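You operate a simulated robot arm through the tools that you are given. There is no shell and no other tool.

The job below is to be done with a simulated robot arm. You get a single attempt, and the scene is never put back.

## Task
Rivet the pad of the same size on to the steel plate.
Fine: one stroke of the riveter, slide in; draw the slide out again and lay the plate in the riveter tray; leave the spare plate.

The check looks at the end state, three seconds after you hand in, the way a careful person would. Anything else that was tipped, shoved, dropped, spilled or broken makes it a failure.

## Robot
A 6-joint arm with a two-finger gripper, fixed in place. Base frame: the origin is at the foot of the arm, x ahead of it, y to its left, z up; the work surface is at about z = 0. Lengths are in mm, angles in degrees, forces in N, time in s.
With the tool pointing down near the work surface it reaches from about 240 to 620 mm from the base axis. Its first joint turns from -66.0 to 66.0 degrees. Payload 1.37 kg.
The tool frame sits at the grasp point between the pads (the TCP): z along the fingers, y along the line on which they close. The tips reach 22 mm beyond it. The gripper opens to 92 mm. The gripper's body begins 65 mm behind the TCP.
Orientation is that of the tool frame in the base frame, as a unit quaternion [x, y, z, w]. With the fingers straight down and closing along the base's y, the tool's x points along the base's -x, its y along +y and its z along -z.

## Interface
- The arm moves only by the tool arm_command. Its argument "steps" is a list of rows, each a list of 6 numbers: the shift along the tool's x, y, z in mm, then the turn, a rotation vector about the tool's x, y, z in degrees. In form: [[tx, ty, tz, rx, ry, rz], ...]. A call has 1 to 20 rows; each row is the pose to reach, as a shift and turn from the pose commanded when the call began, along the tool's axes at that moment. "hand" is the gripper command, from -1 (fully open) to 1 (shut), values between in proportion, set as the call begins (left out, the last holds). A row lasts 0.2 s, in which the tool goes at most 50 mm and 8.6 degrees; a call with a longer step from one row to the next is refused whole, and so is a gripper value outside its range. A pose out of reach is approached as far as the arm can. The call stops where the force on the tool passes 50 N (or 10 N more than at its start, if that is more) or the arm is blocked; 0.2 s more then pass. Each finger halts on what it meets, pressing with about 26 N; the grip force reading is that of the motor and also rises with nothing between the fingers. The clock runs only during rows and for 0.2 s after the last one: add rows that repeat a pose to give the fingers time. The reply holds the time, the measured pose of the TCP, the force on the tool along the base axes, the opening and the grip force, in the units named above and with some noise, with the torque about the TCP (base axes, N m) and any sound that the robot's microphone picked up.
- Cameras (640 x 400 px; columns grow to the right, rows downward): "scene" is fixed at [42.7, -438.9, 585.8]; the picture's right is [0.70, -0.72, 0.00], its down [-0.39, -0.38, -0.84] and it looks along [0.60, 0.58, -0.54] (base axes); focal length 251 px, centre (320, 200). "wrist" rides on the gripper at [71, 19, -102] in the tool frame; the picture's right is [-0.26, 0.96, 0.00], its down [-0.75, -0.20, -0.63] and it looks along [-0.60, -0.16, 0.78] (tool axes); focal length 280 px, centre (320, 200). There is no depth. A picture from a camera that has moved, and an enlarged one, comes with that camera's place and axes in the base frame and with its lens.
- snapshot(camera): a new picture of that camera. It takes no simulated time.
- close_up(camera, box): a new picture of the part [left, top, right, bottom] of that camera's present view, enlarged. It takes no simulated time.
- finish_job(): hands the job in; it is judged then, once.

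Places have to be worked out from the pictures, the camera data and where the tool is seen. Open the gripper and draw the arm clear of the work before you hand the job in, unless the task says otherwise.

The tools are called as a command line: name --pt "numbers of a row" for each row, then --argument value for the rest, lists and objects as JSON in quotes. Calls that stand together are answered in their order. arm_command: Moves the arm, as the interface text tells. Its arguments: {"type":"object","properties":{"steps":{"type":"array","items":{"type":"array","items":{"type":"number"}}},"hand":{"type":"number"}},"required":["steps"]} The other tools are called the same way: snapshot (camera) takes a picture; close_up (camera, box) takes an enlarged picture of a part of a camera's view; finish_job () hands the job in.

At the start:

```text
time: 0.0
tool_pos: [374.2, -220.0, 464.2]
ee_rot: [0.0, 1.0, 0.0, 0.0]
force: [0.7, -0.3, 0.0]
torque: [-0.03, 0.0, 0.01]
gripper_width: 92.3
grip_force: 0.1
```

scene: 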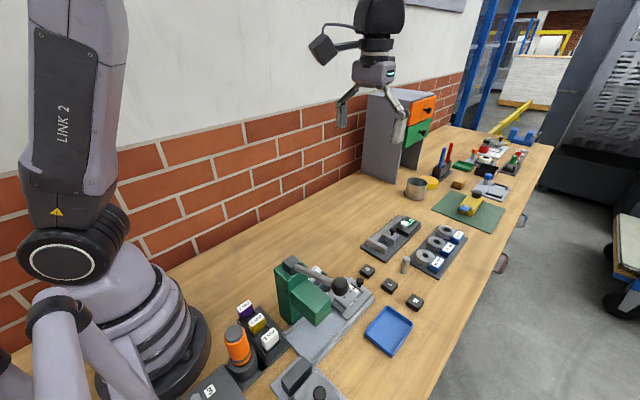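
wrist: 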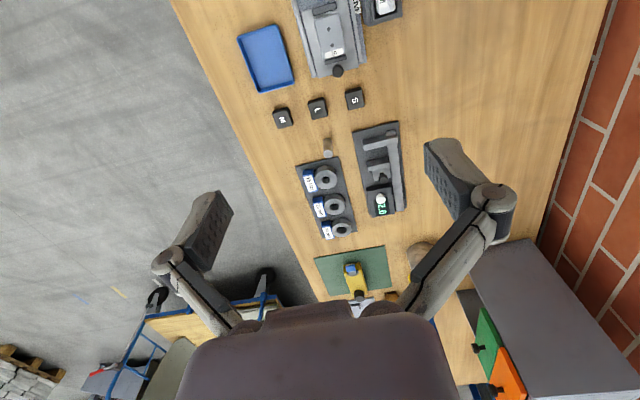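

I'll begin by looking closely at the scene with both cameras to identify the riveter, the plates and pads.

close_up --camera "scene" --box '[180, 240, 340, 400]'

close_up --camera "scene" --box '[270, 240, 430, 370]'

close_up --camera "scene" --box '[340, 200, 480, 310]'

close_up --camera "scene" --box '[400, 120, 560, 240]'

close_up --camera "wrist" --box '[220, 0, 420, 125]'

close_up --camera "wrist" --box '[260, 90, 440, 310]'

```text
2.50 times, centred on (260, 320) of scene
camera zoom: at [42.7, -438.9, 585.8], right [0.7, -0.72, 0.0], down [-0.39, -0.38, -0.84], along [0.6, 0.58, -0.54], focal length 627 px, centre (470, -100)
```

zoom: 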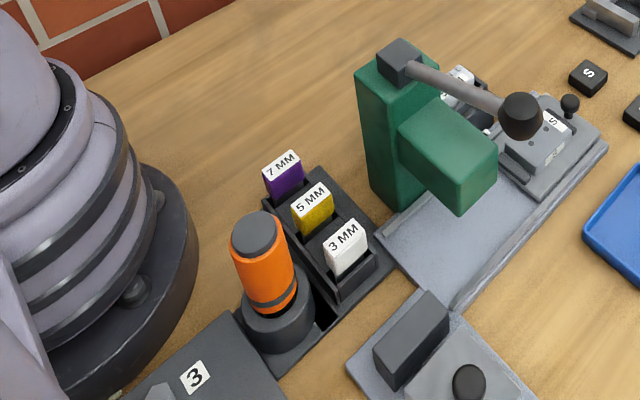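

```text
3.08 times, centred on (350, 305) of scene
camera zoom: at [42.7, -438.9, 585.8], right [0.7, -0.72, 0.0], down [-0.39, -0.38, -0.84], along [0.6, 0.58, -0.54], focal length 771 px, centre (228, -123)
```

zoom: 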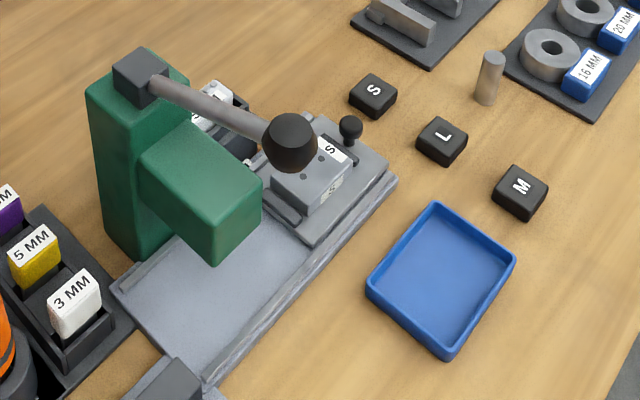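

```text
3.64 times, centred on (410, 255) of scene
camera zoom: at [42.7, -438.9, 585.8], right [0.7, -0.72, 0.0], down [-0.39, -0.38, -0.84], along [0.6, 0.58, -0.54], focal length 911 px, centre (-7, 0)
```

zoom: 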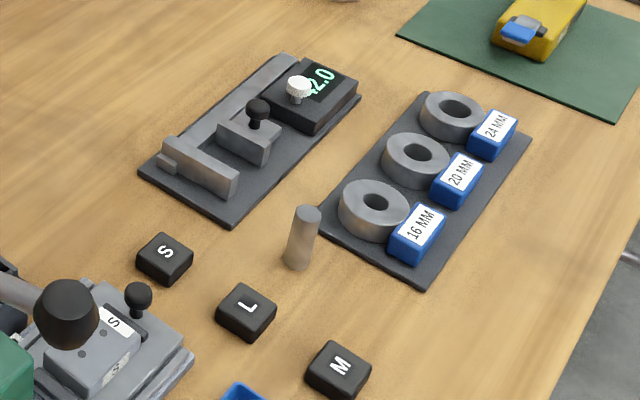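

```text
3.33 times, centred on (480, 180) of scene
camera zoom: at [42.7, -438.9, 585.8], right [0.7, -0.72, 0.0], down [-0.39, -0.38, -0.84], along [0.6, 0.58, -0.54], focal length 836 px, centre (-213, 267)
```

zoom: 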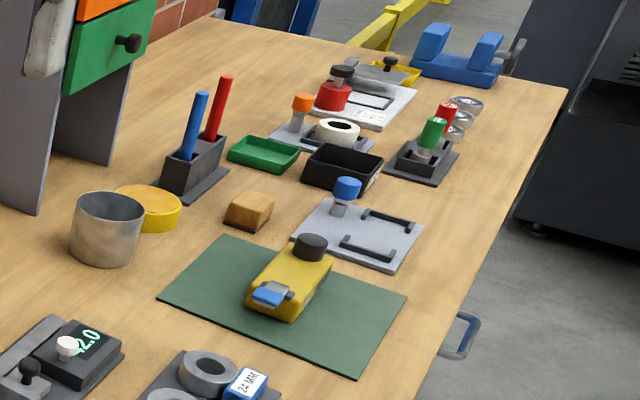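

```text
3.20 times, centred on (320, 62) of wrist
camera zoom: at [304.3, -199.9, 566.5], right [0.26, 0.96, 0.0], down [0.75, -0.2, 0.63], along [0.6, -0.16, -0.78], focal length 897 px, centre (320, 640)
```

zoom: 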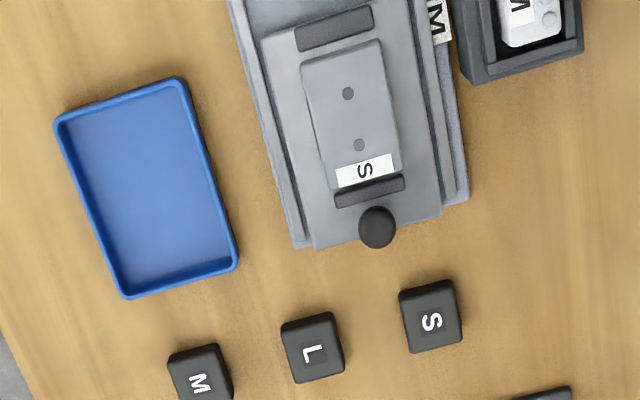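

```text
1.82 times, centred on (350, 200) of wrist
camera zoom: at [304.3, -199.9, 566.5], right [0.26, 0.96, 0.0], down [0.75, -0.2, 0.63], along [0.6, -0.16, -0.78], focal length 510 px, centre (266, 200)
```

zoom: 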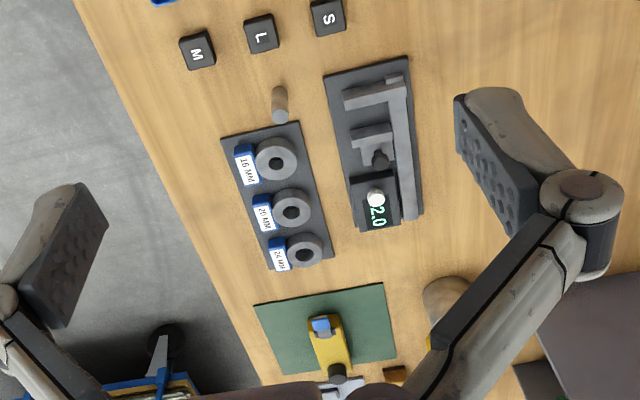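

The riveter is the green press with a slide carrying the labelled "S" plate (at roughly x 380, y -200). I'll draw the hand back toward the base to view the riveter better with the wrist camera.

arm_command --pt "40 0 0 0 0 0" --pt "80 0 0 0 0 0" --pt "120 0 0 0 0 0" --pt "120 0 0 0 0 0"

snapshot --camera "wrist"

snapshot --camera "scene"

```text
time: 1.0
tool_pos: [253.6, -216.9, 463.9]
ee_rot: [0.0, 1.0, 0.0, 0.001]
force: [0.1, 0.1, -0.7]
torque: [-0.03, 0.01, 0.01]
gripper_width: 91.9
grip_force: 0.2
```

```text
taken
camera wrist: at [184.0, -197.1, 566.9], right [0.26, 0.96, 0.0], down [0.75, -0.2, 0.63], along [0.6, -0.16, -0.78], focal length 280 px, centre (320, 200)
```

wrist: 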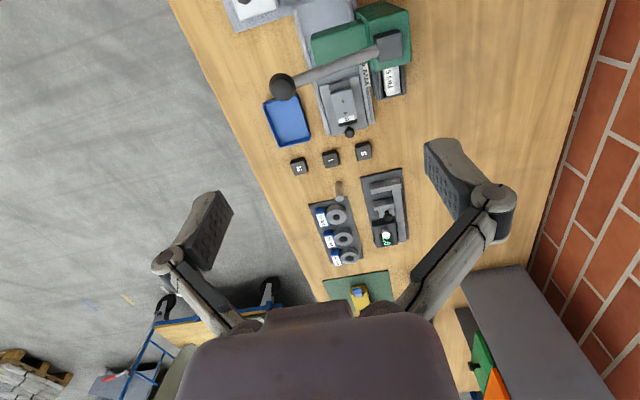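

```text
taken
```

scene: 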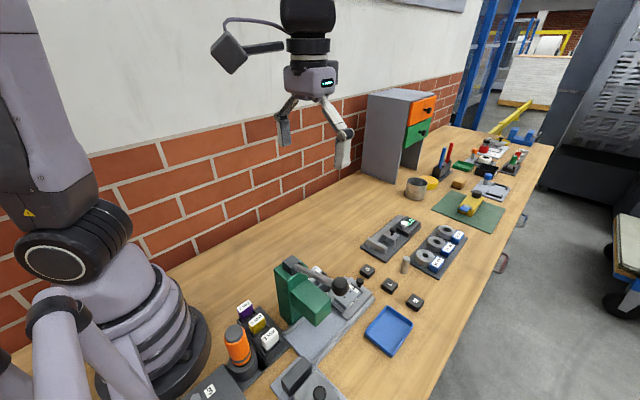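

The riveter is now in view at the top of the wrist image; I take enlarged views of it and its surroundings.

close_up --camera "wrist" --box '[220, 0, 420, 125]'

close_up --camera "wrist" --box '[300, 40, 420, 160]'

close_up --camera "scene" --box '[270, 250, 390, 340]'

```text
3.20 times, centred on (320, 62) of wrist
camera zoom: at [184.0, -197.1, 566.9], right [0.26, 0.96, 0.0], down [0.75, -0.2, 0.63], along [0.6, -0.16, -0.78], focal length 897 px, centre (320, 640)
```

zoom: 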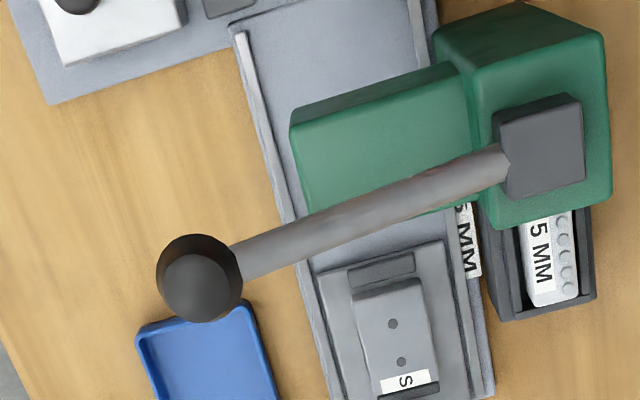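

```text
3.33 times, centred on (360, 100) of wrist
camera zoom: at [184.0, -197.1, 566.9], right [0.26, 0.96, 0.0], down [0.75, -0.2, 0.63], along [0.6, -0.16, -0.78], focal length 935 px, centre (187, 533)
```

zoom: 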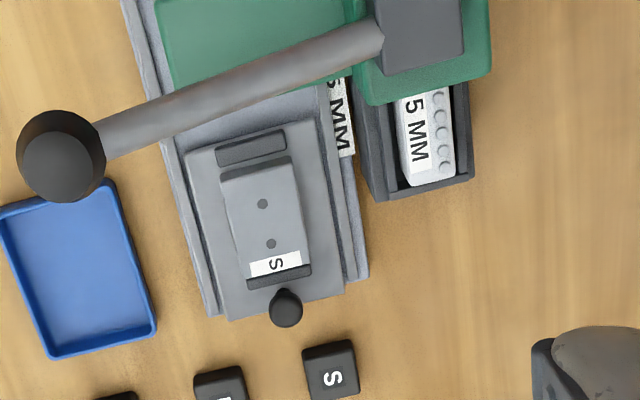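

```text
4.44 times, centred on (330, 295) of scene
camera zoom: at [42.7, -438.9, 585.8], right [0.7, -0.72, 0.0], down [-0.39, -0.38, -0.84], along [0.6, 0.58, -0.54], focal length 1114 px, centre (276, -222)
```

zoom: 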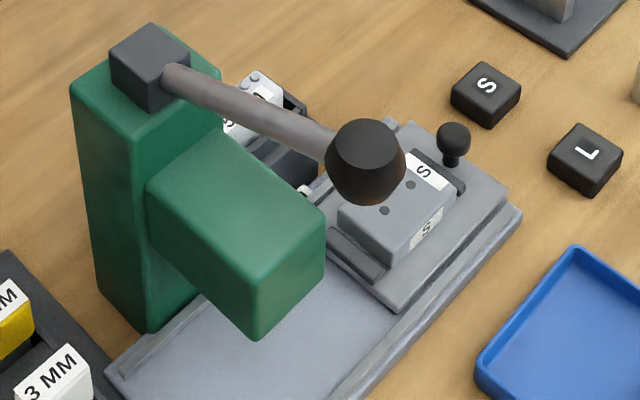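

The slide holds a plate marked "S" and there are S/L/M pads. I need a look straight down at the near side of the bench (riveter, rivet holder, other stations), so I'll tilt the hand to make the camera look down.

arm_command --pt "-40 10 0 0 7.5 0" --pt "-60 20 0 0 15 0" --pt "-60 30 0 0 22.5 0" --pt "-60 30 0 0 30 0" --pt "-60 30 0 0 37.5 0" --pt "-60 30 0 0 37.5 0"

snapshot --camera "wrist"

```text
time: 2.4
tool_pos: [313.1, -189.5, 463.3]
ee_rot: [0.001, 0.947, 0.001, -0.322]
force: [0.2, 0.0, -1.1]
torque: [-0.03, 0.0, 0.0]
gripper_width: 92.1
grip_force: 0.1
```

```text
taken
camera wrist: at [320.2, -168.9, 588.2], right [0.21, 0.96, -0.16], down [0.98, -0.21, 0.04], along [0.0, -0.16, -0.99], focal length 280 px, centre (320, 200)
```

wrist: 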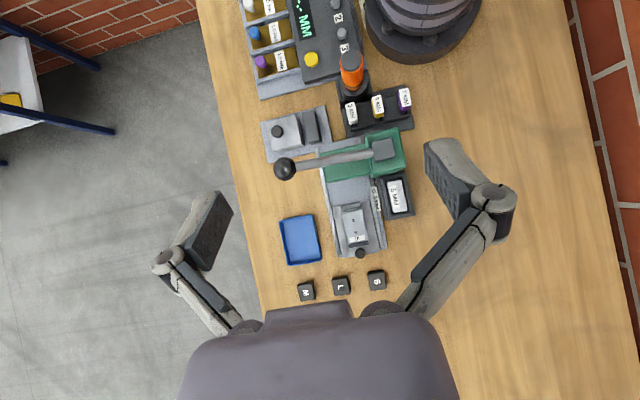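

Now the near side is clearly visible from above. I'll zoom in on each part.

close_up --camera "wrist" --box '[235, 0, 415, 112]'

close_up --camera "wrist" --box '[250, 95, 426, 205]'

close_up --camera "wrist" --box '[260, 180, 420, 305]'

close_up --camera "wrist" --box '[325, 165, 421, 265]'

```text
3.56 times, centred on (325, 56) of wrist
camera zoom: at [320.2, -168.9, 588.2], right [0.21, 0.96, -0.16], down [0.98, -0.21, 0.04], along [0.0, -0.16, -0.99], focal length 997 px, centre (302, 712)
```

zoom: 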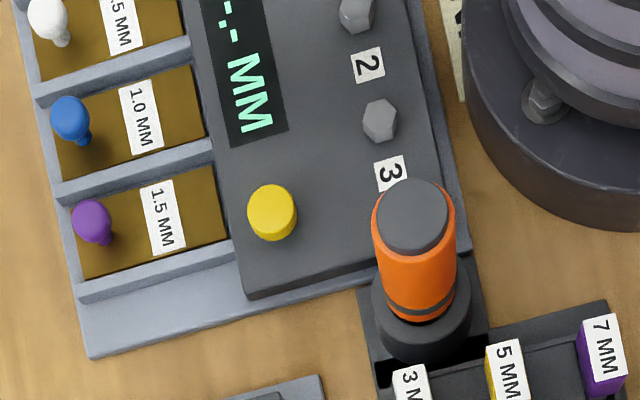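

```text
3.64 times, centred on (338, 150) of wrist
camera zoom: at [320.2, -168.9, 588.2], right [0.21, 0.96, -0.16], down [0.98, -0.21, 0.04], along [0.0, -0.16, -0.99], focal length 1020 px, centre (254, 382)
```

zoom: 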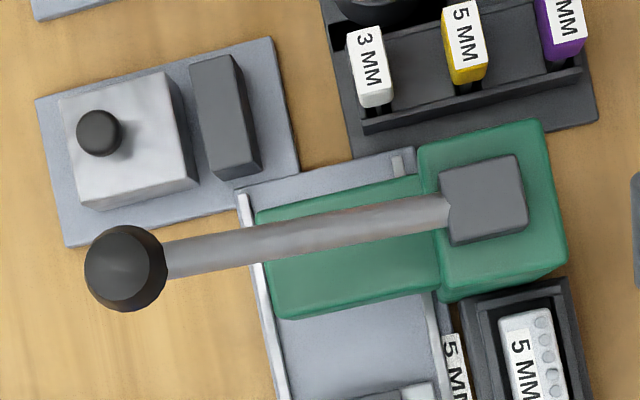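

```text
3.20 times, centred on (340, 242) of wrist
camera zoom: at [320.2, -168.9, 588.2], right [0.21, 0.96, -0.16], down [0.98, -0.21, 0.04], along [0.0, -0.16, -0.99], focal length 897 px, centre (256, 64)
```

zoom: 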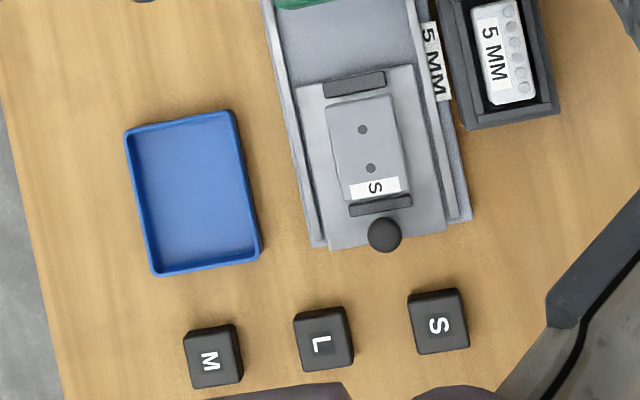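

```text
4.00 times, centred on (373, 215) of wrist
camera zoom: at [320.2, -168.9, 588.2], right [0.21, 0.96, -0.16], down [0.98, -0.21, 0.04], along [0.0, -0.16, -0.99], focal length 1122 px, centre (108, 140)
```

zoom: 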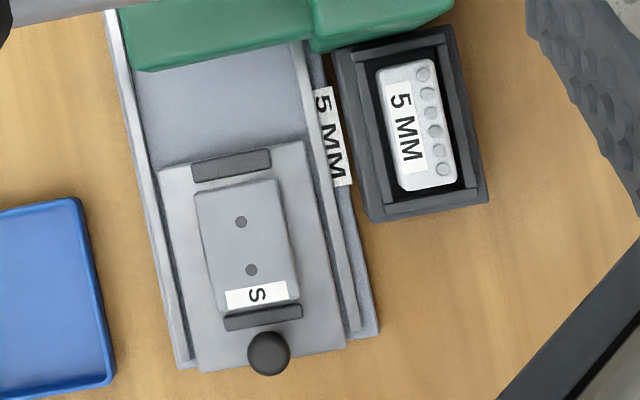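

The slide's plate seems to be at about (384, -202), the pads at x≈501 with S at y≈-183. I want to verify the plate (single or stacked) and rule out other plates, so I zoom further.

close_up --camera "scene" --box '[320, 270, 384, 310]'

close_up --camera "scene" --box '[310, 255, 430, 330]'

close_up --camera "scene" --box '[465, 130, 545, 180]'

close_up --camera "scene" --box '[180, 340, 276, 400]'

close_up --camera "scene" --box '[250, 330, 362, 400]'

```text
10.00 times, centred on (352, 290) of scene
camera zoom: at [42.7, -438.9, 585.8], right [0.7, -0.72, 0.0], down [-0.39, -0.38, -0.84], along [0.6, 0.58, -0.54], focal length 2506 px, centre (0, -700)
```

zoom: 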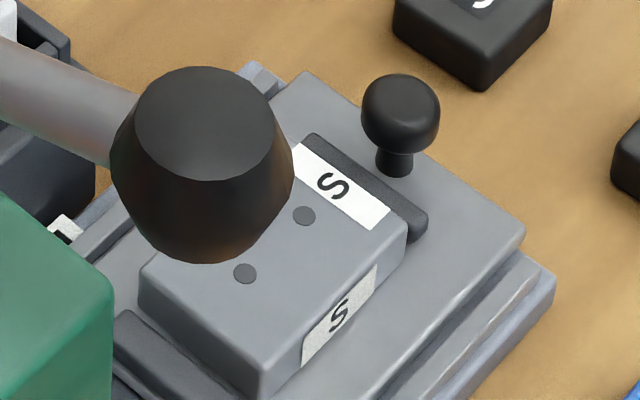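

```text
5.33 times, centred on (370, 292) of scene
camera zoom: at [42.7, -438.9, 585.8], right [0.7, -0.72, 0.0], down [-0.39, -0.38, -0.84], along [0.6, 0.58, -0.54], focal length 1337 px, centre (53, -293)
```

zoom: 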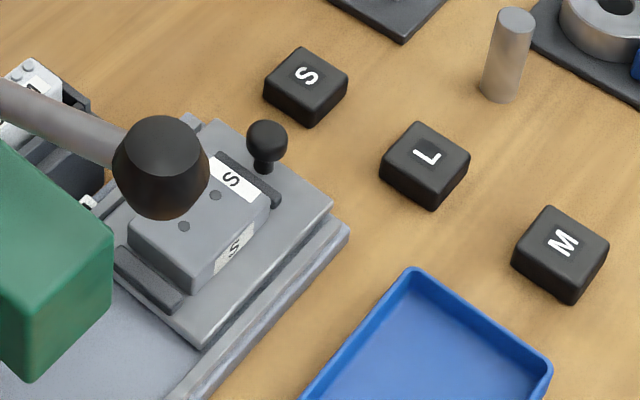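

```text
8.00 times, centred on (505, 155) of scene
camera zoom: at [42.7, -438.9, 585.8], right [0.7, -0.72, 0.0], down [-0.39, -0.38, -0.84], along [0.6, 0.58, -0.54], focal length 2005 px, centre (-1160, 560)
```

zoom: 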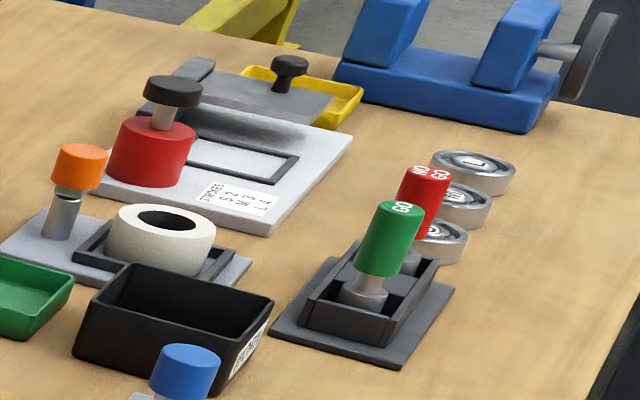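

```text
6.67 times, centred on (228, 370) of scene
camera zoom: at [42.7, -438.9, 585.8], right [0.7, -0.72, 0.0], down [-0.39, -0.38, -0.84], along [0.6, 0.58, -0.54], focal length 1671 px, centre (933, -933)
```

zoom: 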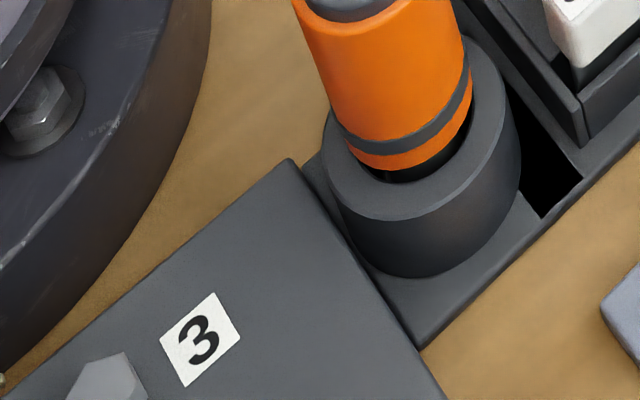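

```text
5.71 times, centred on (306, 365) of scene
camera zoom: at [42.7, -438.9, 585.8], right [0.7, -0.72, 0.0], down [-0.39, -0.38, -0.84], along [0.6, 0.58, -0.54], focal length 1432 px, centre (400, -743)
```

zoom: 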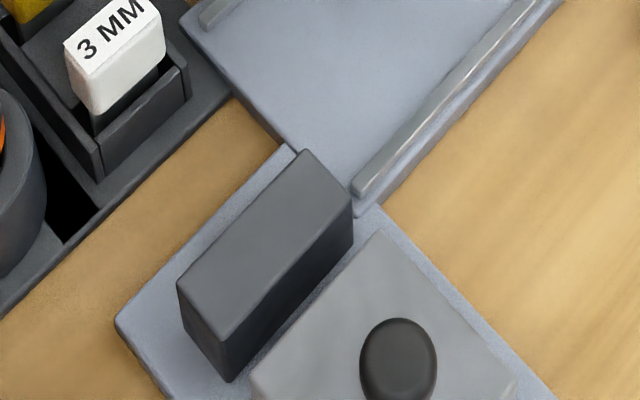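

The plate is a single "S" block between two stops on the slide, so the S pad is the right one. Because the wrist camera would sit close to the riveter head, I'll undo the tilt and try turning the hand 180° about vertical so the camera is on the far side.

arm_command --pt "0 0 0 0 -7.5 0" --pt "0 0 0 0 -15 0" --pt "0 0 0 0 -22.5 0" --pt "0 0 0 0 -30 0" --pt "0 0 0 0 -37.5 0" --pt "0 0 0 0 -37.5 0"

```text
time: 3.8
tool_pos: [313.6, -188.0, 462.5]
ee_rot: [-0.001, 1.0, 0.0, 0.001]
force: [-0.7, 0.8, 0.7]
torque: [-0.01, 0.0, 0.0]
gripper_width: 92.0
grip_force: 0.0
```

The hand is upright again. Now move outward to about x=430 while turning about the tool z in 8.5° rows.

arm_command --pt "-30 0 0 0 0 8.5" --pt "-60 0 0 0 0 17" --pt "-90 0 0 0 0 25.5" --pt "-117 0 0 0 0 34" --pt "-117 0 0 0 0 42.5" --pt "-117 0 0 0 0 51" --pt "-117 0 0 0 0 59.5" --pt "-117 0 0 0 0 68" --pt "-117 0 0 0 0 76.5" --pt "-117 0 0 0 0 85" --pt "-117 0 0 0 0 90"

snapshot --camera "wrist"

```text
time: 6.2
tool_pos: [431.6, -189.3, 464.6]
ee_rot: [0.708, 0.706, 0.0, 0.0]
force: [-0.3, 0.4, 0.4]
torque: [0.04, 0.01, -0.01]
gripper_width: 91.9
grip_force: 0.0
```

```text
taken
camera wrist: at [452.0, -118.5, 566.7], right [0.96, -0.26, 0.0], down [-0.21, -0.75, 0.63], along [-0.17, -0.6, -0.78], focal length 280 px, centre (320, 200)
```

wrist: 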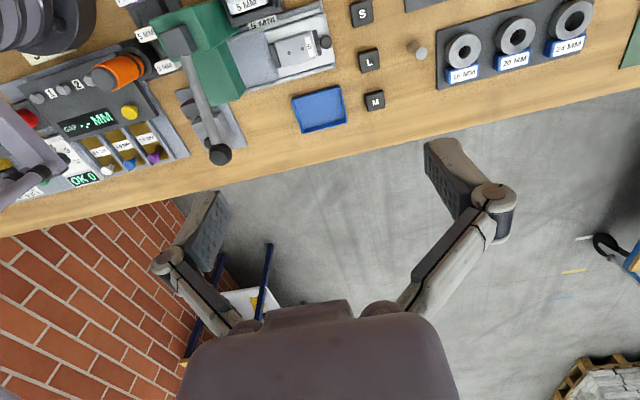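

Turning works; I continue another 90° so the camera ends up on the +x side.

arm_command --pt "0 0 0 0 0 8.5" --pt "0 0 0 0 0 17" --pt "0 0 0 0 0 25.5" --pt "0 0 0 0 0 34" --pt "0 0 0 0 0 42.5" --pt "0 0 0 0 0 51" --pt "0 0 0 0 0 59.5" --pt "0 0 0 0 0 68" --pt "0 0 0 0 0 76.5" --pt "0 0 0 0 0 85" --pt "0 0 0 0 0 90" --pt "0 0 0 0 0 90"

snapshot --camera "wrist"

snapshot --camera "scene"

```text
time: 8.8
tool_pos: [431.5, -190.1, 463.3]
ee_rot: [1.0, -0.001, 0.0, 0.0]
force: [0.4, -0.2, 0.3]
torque: [0.0, 0.0, 0.01]
gripper_width: 92.0
grip_force: 0.0
```

```text
taken
camera wrist: at [503.1, -208.8, 565.7], right [-0.26, -0.96, 0.0], down [-0.75, 0.21, 0.62], along [-0.6, 0.16, -0.78], focal length 280 px, centre (320, 200)
```

wrist: 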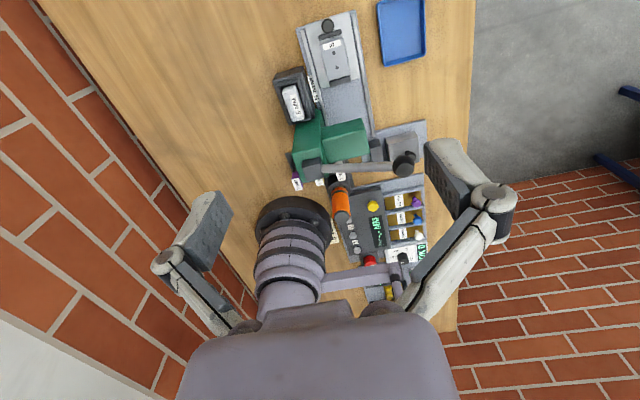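

```text
taken
```

scene: 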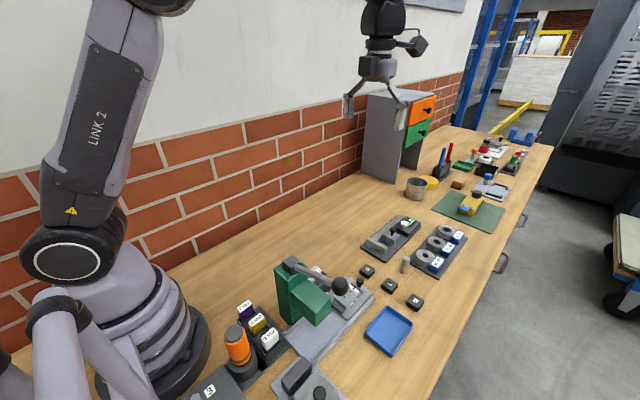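

The tool now has x along base +x, y along base -y, z down. I take enlarged views of the riveter and plate from the front side.

close_up --camera "wrist" --box '[260, 10, 436, 120]'

close_up --camera "wrist" --box '[270, 90, 430, 190]'

close_up --camera "wrist" --box '[320, 180, 440, 300]'

```text
3.64 times, centred on (348, 65) of wrist
camera zoom: at [503.1, -208.8, 565.7], right [-0.26, -0.96, 0.0], down [-0.75, 0.21, 0.62], along [-0.6, 0.16, -0.78], focal length 1020 px, centre (218, 691)
```

zoom: 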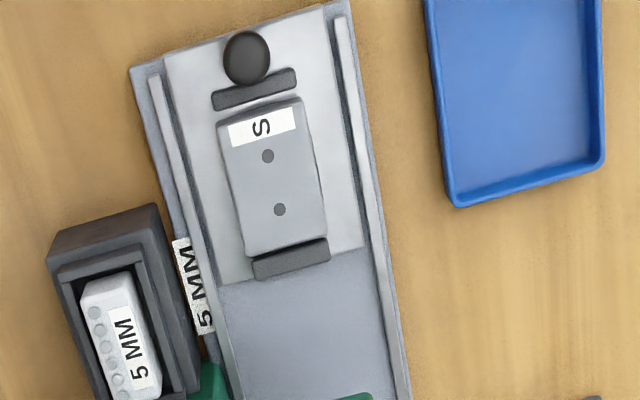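

```text
4.00 times, centred on (350, 140) of wrist
camera zoom: at [503.1, -208.8, 565.7], right [-0.26, -0.96, 0.0], down [-0.75, 0.21, 0.62], along [-0.6, 0.16, -0.78], focal length 1122 px, centre (200, 440)
```

zoom: 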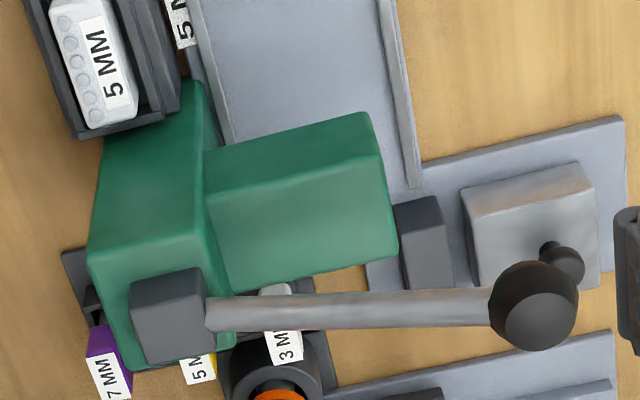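

```text
3.33 times, centred on (380, 240) of wrist
camera zoom: at [503.1, -208.8, 565.7], right [-0.26, -0.96, 0.0], down [-0.75, 0.21, 0.62], along [-0.6, 0.16, -0.78], focal length 935 px, centre (120, 67)
```

zoom: 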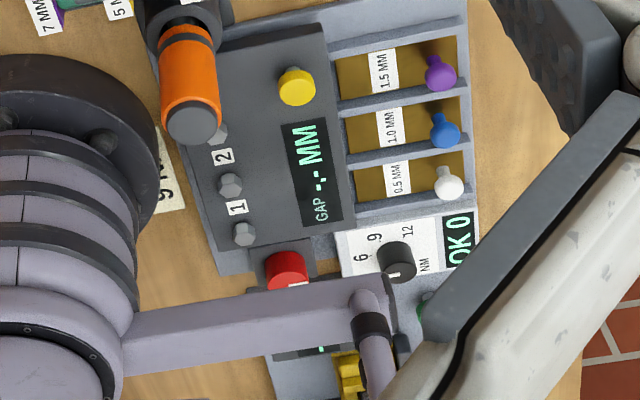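

Measured positions so far: plate centre ≈ (386, -204), pads near x≈501. I'll descend to get precise close views of the plate, slide, tray and pads.

arm_command --pt "15 7 40 0 0 0" --pt "30 14 80 0 0 0" --pt "45 21 120 0 0 0" --pt "60 28 160 0 0 0" --pt "75 35 200 0 0 0" --pt "88 40 243 0 0 0" --pt "88 40 243 0 0 0"

snapshot --camera "wrist"

```text
time: 10.4
tool_pos: [517.1, -228.8, 219.1]
ee_rot: [1.0, 0.0, -0.001, 0.0]
force: [0.2, -0.5, -0.4]
torque: [0.0, 0.04, 0.03]
gripper_width: 91.5
grip_force: 0.1
```

```text
taken
camera wrist: at [589.4, -248.0, 322.8], right [-0.26, -0.96, 0.0], down [-0.75, 0.2, 0.62], along [-0.6, 0.16, -0.78], focal length 280 px, centre (320, 200)
```

wrist: 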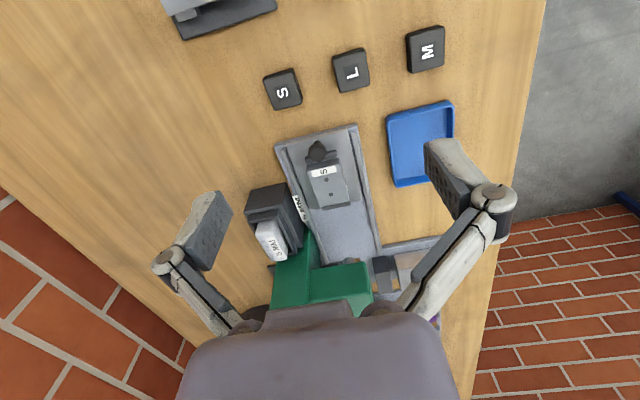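

A good frontal view; I zoom in on the slide/plate, pads and tray.

close_up --camera "wrist" --box '[265, 115, 385, 215]'

close_up --camera "wrist" --box '[250, 10, 460, 120]'

close_up --camera "wrist" --box '[370, 90, 466, 190]'

close_up --camera "wrist" --box '[240, 175, 400, 315]'

```text
4.00 times, centred on (325, 165) of wrist
camera zoom: at [589.4, -248.0, 322.8], right [-0.26, -0.96, 0.0], down [-0.75, 0.2, 0.62], along [-0.6, 0.16, -0.78], focal length 1122 px, centre (300, 340)
```

zoom: 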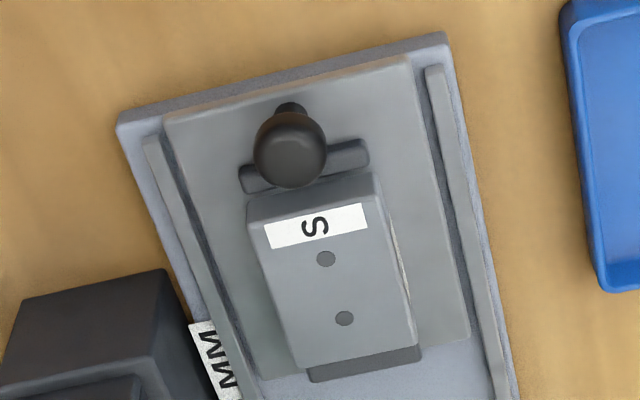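

```text
3.05 times, centred on (355, 65) of wrist
camera zoom: at [589.4, -248.0, 322.8], right [-0.26, -0.96, 0.0], down [-0.75, 0.2, 0.62], along [-0.6, 0.16, -0.78], focal length 854 px, centre (213, 611)
```

zoom: 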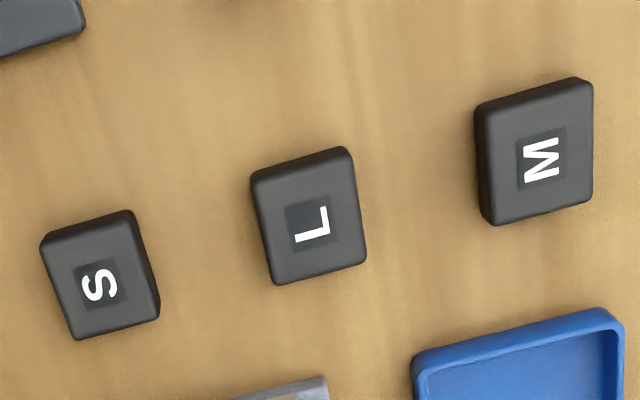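

```text
4.00 times, centred on (418, 140) of wrist
camera zoom: at [589.4, -248.0, 322.8], right [-0.26, -0.96, 0.0], down [-0.75, 0.2, 0.62], along [-0.6, 0.16, -0.78], focal length 1122 px, centre (-72, 440)
```

zoom: 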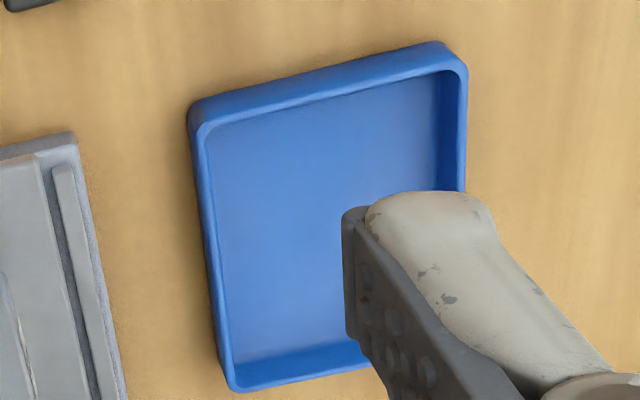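

```text
2.86 times, centred on (320, 245) of wrist
camera zoom: at [589.4, -248.0, 322.8], right [-0.26, -0.96, 0.0], down [-0.75, 0.2, 0.62], along [-0.6, 0.16, -0.78], focal length 801 px, centre (320, 71)
```

zoom: 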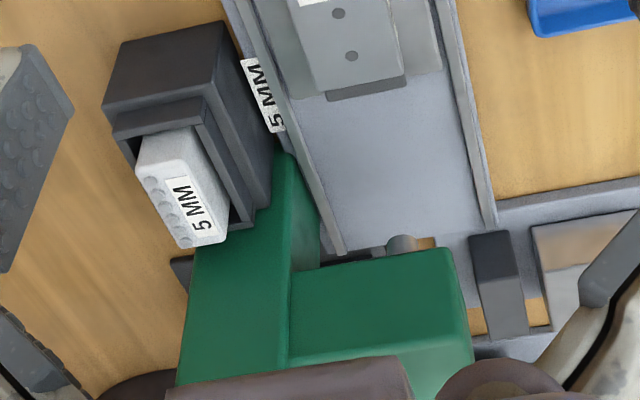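

Estimates: plate centre ≈ (384.5, -205), top z≈34, slide top z≈23, slide knob ≈ (438, -205, 38), S pad ≈ (503.5, -185.5), about 32 mm square and ~14 mm high. I check the hand's own geometry with the scene camera before working close to the riveter.

snapshot --camera "scene"

close_up --camera "scene" --box '[350, 60, 510, 300]'

```text
taken
```

scene: 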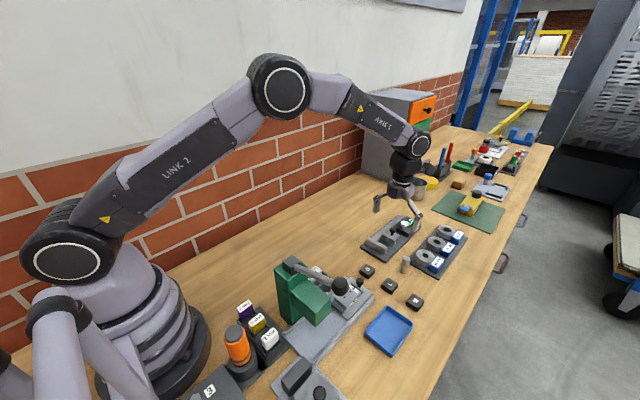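

```text
1.67 times, centred on (430, 180) of scene
camera zoom: at [42.7, -438.9, 585.8], right [0.7, -0.72, 0.0], down [-0.39, -0.38, -0.84], along [0.6, 0.58, -0.54], focal length 418 px, centre (137, 233)
```

zoom: 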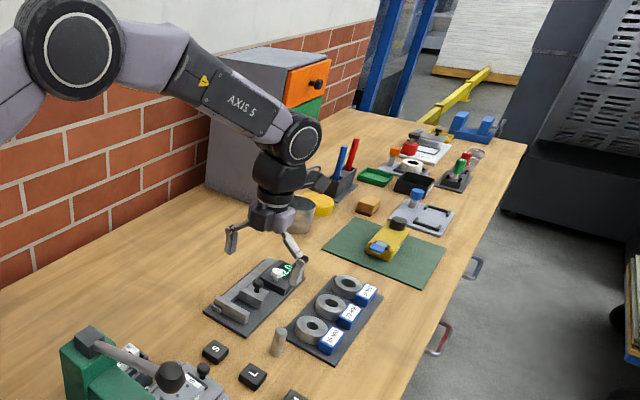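

The arm geometry is clear. Next I go above the S pad (≈503.5, -185.5) at TCP z≈100 with the gripper partly open (≈60 mm, to stay clear of the L pad) and check alignment with the wrist camera.

arm_command --hand -0.3 --pt "-5 -14 40 0 0 0" --pt "-10 -28 80 0 0 0" --pt "-15 -43.5 120 0 0 0" --pt "-15 -43.5 120 0 0 0" --pt "-15 -43.5 120 0 0 0"

snapshot --camera "wrist"

close_up --camera "scene" --box '[320, 200, 448, 320]'

```text
time: 11.6
tool_pos: [505.2, -186.4, 99.1]
ee_rot: [1.0, 0.0, -0.001, 0.0]
force: [0.3, -0.4, 0.5]
torque: [0.03, -0.01, 0.02]
gripper_width: 60.0
grip_force: 0.0
```

```text
taken
camera wrist: at [577.1, -204.9, 202.2], right [-0.26, -0.96, 0.0], down [-0.75, 0.2, 0.62], along [-0.6, 0.16, -0.78], focal length 280 px, centre (320, 200)
```

wrist: 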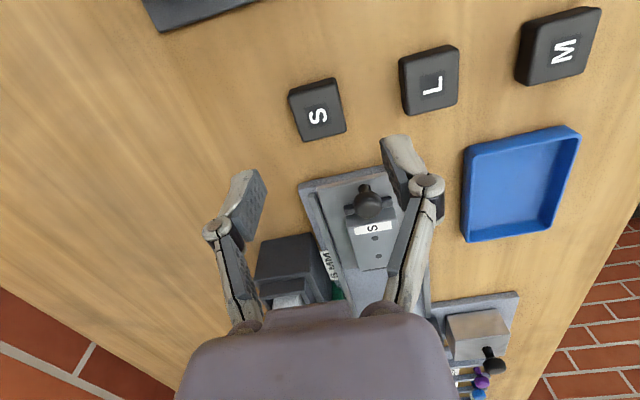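

```text
3.33 times, centred on (384, 260) of scene
camera zoom: at [42.7, -438.9, 585.8], right [0.7, -0.72, 0.0], down [-0.39, -0.38, -0.84], along [0.6, 0.58, -0.54], focal length 836 px, centre (107, 0)
```

zoom: 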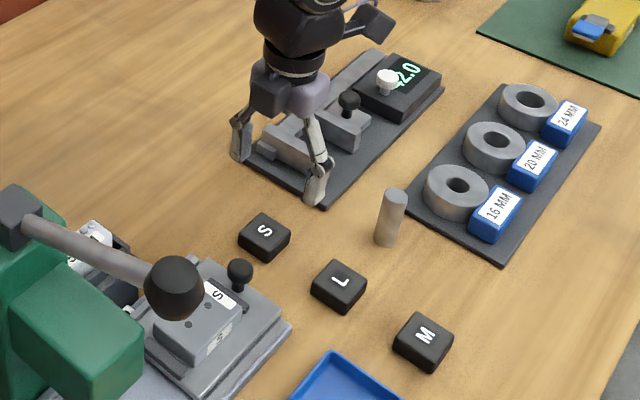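

The pad appears almost where it should for a centred TCP (expected pixel ≈ (320,113)). I zoom to refine the offset.

close_up --camera "wrist" --box '[270, 70, 366, 150]'

```text
5.00 times, centred on (318, 110) of wrist
camera zoom: at [577.1, -204.9, 202.2], right [-0.26, -0.96, 0.0], down [-0.75, 0.2, 0.62], along [-0.6, 0.16, -0.78], focal length 1402 px, centre (330, 650)
```

zoom: 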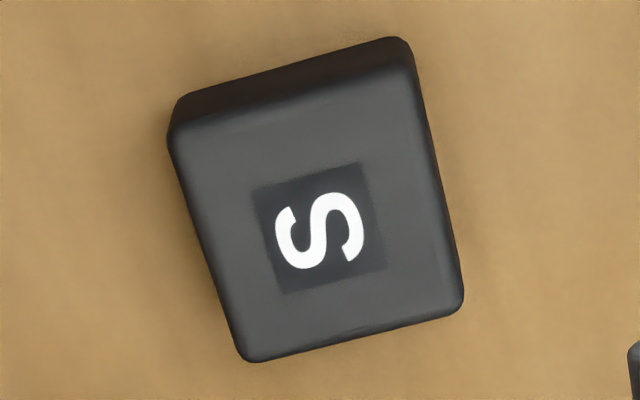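

Pad S centre ≈ (504.2, -184.5), ~33 mm square, yaw ≈ 0. I shift slightly, descend to TCP z≈26 (tips ≈4 mm above the bench), without closing yet.

arm_command --pt "-1.5 -1.5 25 0 0 0" --pt "-1.5 -1.5 50 0 0 0" --pt "-1.5 -1.5 66 0 0 0" --pt "-1.5 -1.5 73.5 0 0 0" --pt "-1.5 -1.5 73.5 0 0 0"

snapshot --camera "wrist"

close_up --camera "scene" --box '[330, 220, 426, 310]'

```text
time: 12.8
tool_pos: [503.3, -186.3, 26.8]
ee_rot: [1.0, 0.0, 0.0, 0.001]
force: [-0.3, 0.1, -0.8]
torque: [-0.01, 0.0, -0.02]
gripper_width: 59.7
grip_force: 0.1
```

```text
taken
camera wrist: at [575.9, -204.5, 129.6], right [-0.26, -0.96, 0.0], down [-0.75, 0.21, 0.62], along [-0.6, 0.16, -0.78], focal length 280 px, centre (320, 200)
```

wrist: 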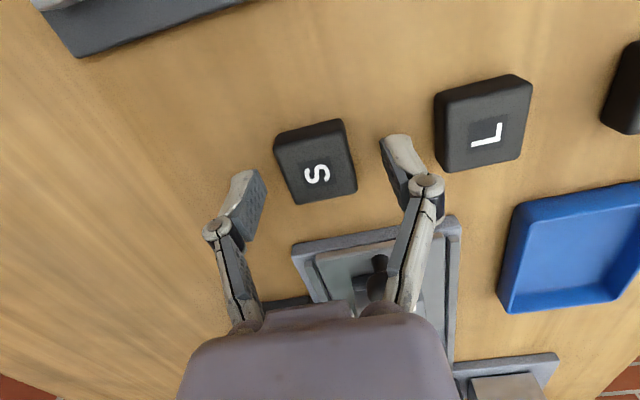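

```text
4.44 times, centred on (378, 265) of scene
camera zoom: at [42.7, -438.9, 585.8], right [0.7, -0.72, 0.0], down [-0.39, -0.38, -0.84], along [0.6, 0.58, -0.54], focal length 1114 px, centre (62, -89)
```

zoom: 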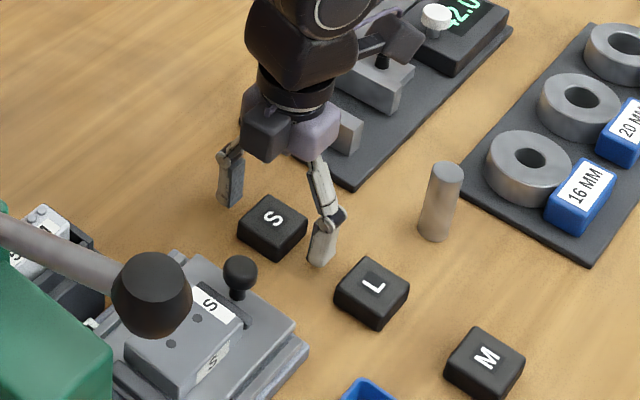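

The fingers straddle the S pad correctly. Closing the gripper now.

arm_command --hand 1 --pt "0 0 0 0 0 0" --pt "0 0 0 0 0 0" --pt "0 0 0 0 0 0" --pt "0 0 0 0 0 0" --pt "0 0 0 0 0 0"

snapshot --camera "wrist"

```text
time: 14.0
tool_pos: [504.0, -185.9, 26.8]
ee_rot: [1.0, 0.0, 0.0, 0.0]
force: [-0.9, -0.3, 0.8]
torque: [0.02, 0.01, 0.0]
gripper_width: 33.0
grip_force: 26.3
```

```text
taken
camera wrist: at [575.9, -204.5, 129.8], right [-0.26, -0.96, 0.0], down [-0.75, 0.21, 0.62], along [-0.6, 0.16, -0.78], focal length 280 px, centre (320, 200)
```

wrist: 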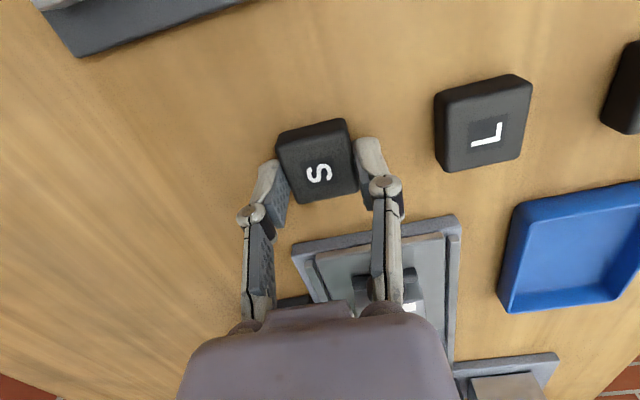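

The pad is gripped at 33 mm. I zoom in to see where it sits relative to the fingers, before lifting.

close_up --camera "wrist" --box '[240, 105, 400, 215]'

```text
3.64 times, centred on (320, 160) of wrist
camera zoom: at [575.9, -204.5, 129.8], right [-0.26, -0.96, 0.0], down [-0.75, 0.21, 0.62], along [-0.6, 0.16, -0.78], focal length 1020 px, centre (320, 346)
```

zoom: 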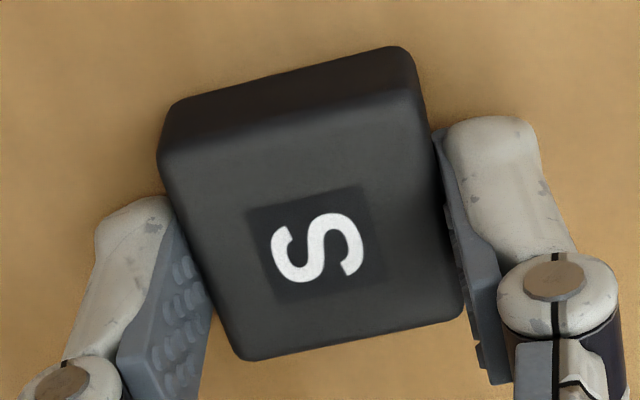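

The pad is held centrally. I lift it to TCP z≈200 and carry it over the plate, where the plate will be visible beyond the pad for alignment.

arm_command --pt "0 0 -30 0 0 0" --pt "0 0 -75 0 0 0" --pt "-30 5 -110 0 0 0" --pt "-70 11 -140 0 0 0" --pt "-105 16 -165 0 0 0" --pt "-119.5 18.8 -173 0 0 0" --pt "-119.5 18.8 -173 0 0 0"

snapshot --camera "wrist"

snapshot --camera "scene"

```text
refused: row 4 steps farther than a row can; nothing moved
```

```text
taken
camera wrist: at [575.9, -204.5, 129.8], right [-0.26, -0.96, 0.0], down [-0.75, 0.21, 0.62], along [-0.6, 0.16, -0.78], focal length 280 px, centre (320, 200)
```

wrist: 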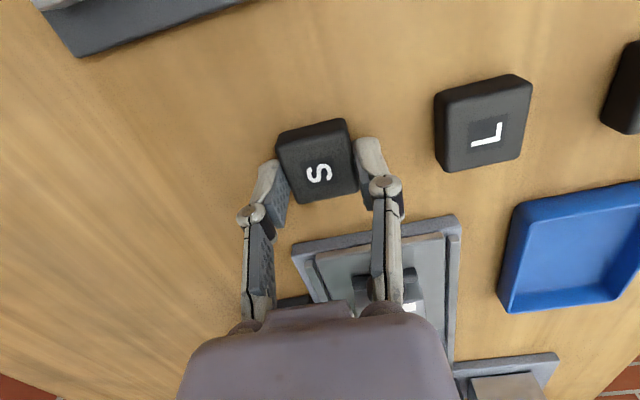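

```text
taken
```

scene: 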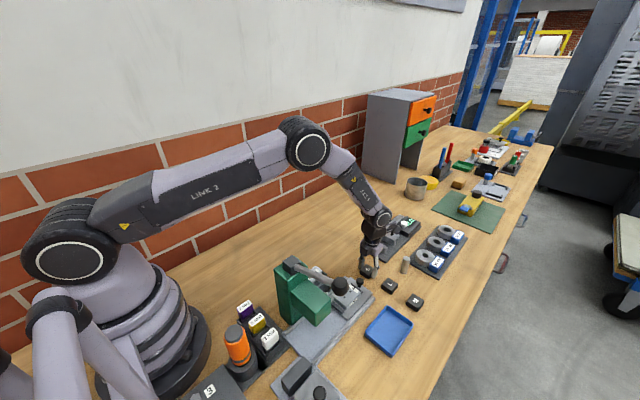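

The call was refused because one row was over 50 mm; I repeat with smaller steps.

arm_command --pt "0 0 -25 0 0 0" --pt "0 0 -60 0 0 0" --pt "-15 3 -95 0 0 0" --pt "-40 7 -125 0 0 0" --pt "-70 11 -150 0 0 0" --pt "-100 15 -173 0 0 0" --pt "-119.5 18.8 -173 0 0 0" --pt "-119.5 18.8 -173 0 0 0"

snapshot --camera "wrist"

snapshot --camera "scene"

```text
time: 15.8
tool_pos: [381.8, -207.2, 200.8]
ee_rot: [1.0, -0.001, 0.0, -0.001]
force: [0.3, 0.5, -0.3]
torque: [-0.01, 0.02, 0.0]
gripper_width: 0.1
grip_force: 25.9
```

```text
taken
camera wrist: at [453.3, -225.6, 304.5], right [-0.26, -0.96, 0.0], down [-0.75, 0.21, 0.62], along [-0.6, 0.16, -0.78], focal length 280 px, centre (320, 200)
```

wrist: 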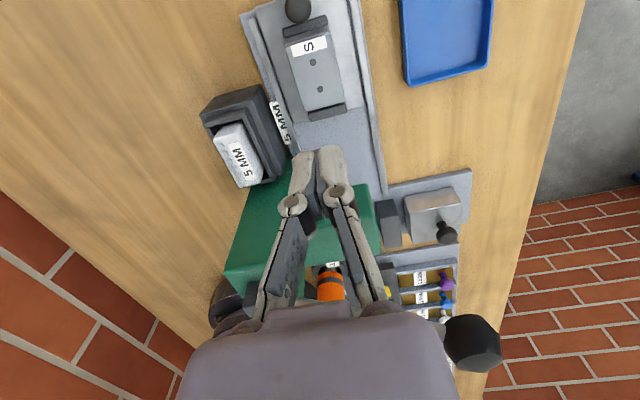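

```text
taken
```

scene: 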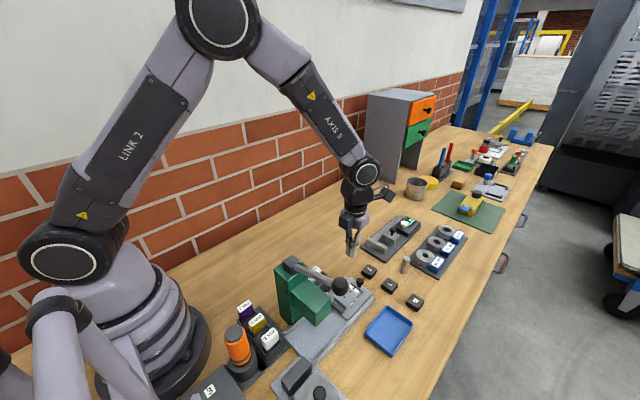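

The gripper shows 0.1 mm: the pad slipped out during the lift. I check where it is now.

close_up --camera "scene" --box '[310, 240, 438, 320]'

close_up --camera "wrist" --box '[230, 0, 400, 130]'

```text
5.00 times, centred on (374, 280) of scene
camera zoom: at [42.7, -438.9, 585.8], right [0.7, -0.72, 0.0], down [-0.39, -0.38, -0.84], along [0.6, 0.58, -0.54], focal length 1253 px, centre (50, -200)
```

zoom: 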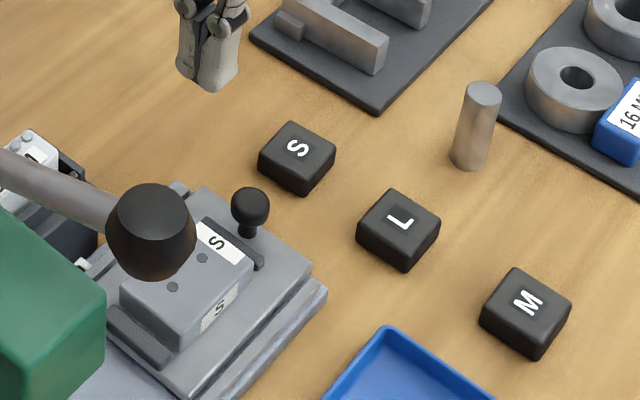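

```text
3.08 times, centred on (315, 65) of wrist
camera zoom: at [453.3, -225.6, 304.5], right [-0.26, -0.96, 0.0], down [-0.75, 0.21, 0.62], along [-0.6, 0.16, -0.78], focal length 863 px, centre (335, 615)
```

zoom: 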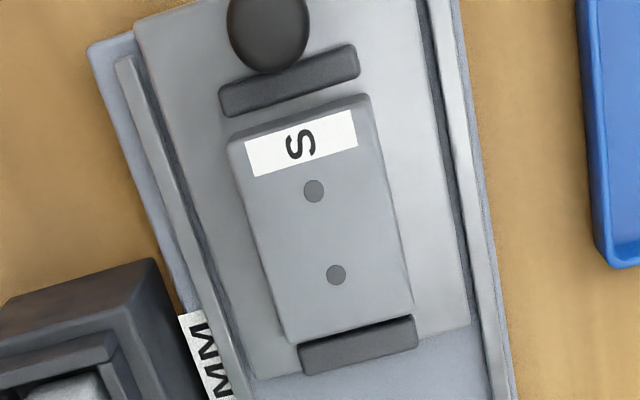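

The pad is still upright on the bench, shifted slightly (≈(504.5, -191)). I open to 60 mm, return above it at z≈100 and re-measure.

arm_command --hand -0.3 --pt "40 -4 0 0 0 0" --pt "80 -8 20 0 0 0" --pt "120 -14 55 0 0 0" --pt "120 -14 95 0 0 0" --pt "120 -14 100 0 0 0" --pt "120 -14 100 0 0 0"

snapshot --camera "wrist"

close_up --camera "wrist" --box '[270, 70, 366, 150]'

```text
refused: row 3 steps farther than a row can; nothing moved
```

```text
taken
camera wrist: at [453.3, -225.6, 304.5], right [-0.26, -0.96, 0.0], down [-0.75, 0.21, 0.62], along [-0.6, 0.16, -0.78], focal length 280 px, centre (320, 200)
```

wrist: 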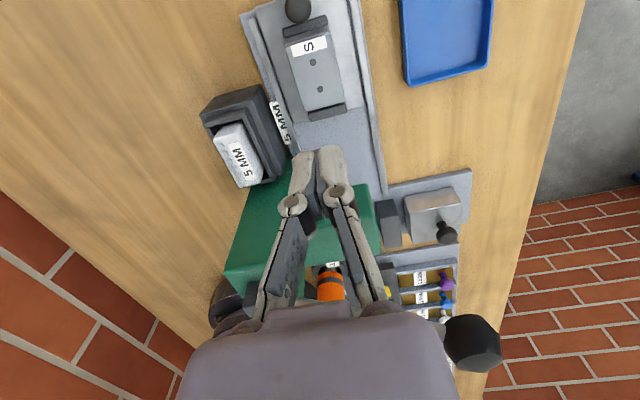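

```text
5.00 times, centred on (318, 110) of wrist
camera zoom: at [453.3, -225.6, 304.5], right [-0.26, -0.96, 0.0], down [-0.75, 0.21, 0.62], along [-0.6, 0.16, -0.78], focal length 1402 px, centre (330, 650)
```

zoom: 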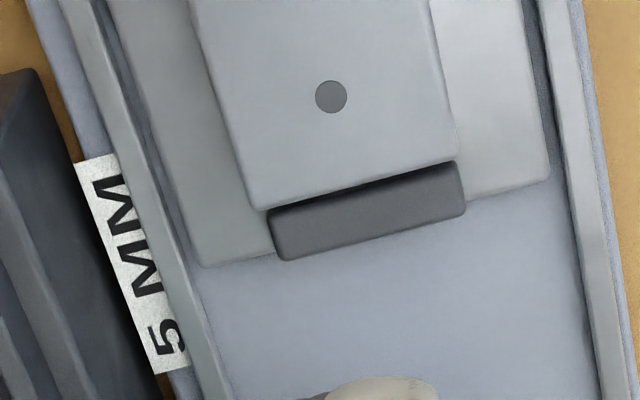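

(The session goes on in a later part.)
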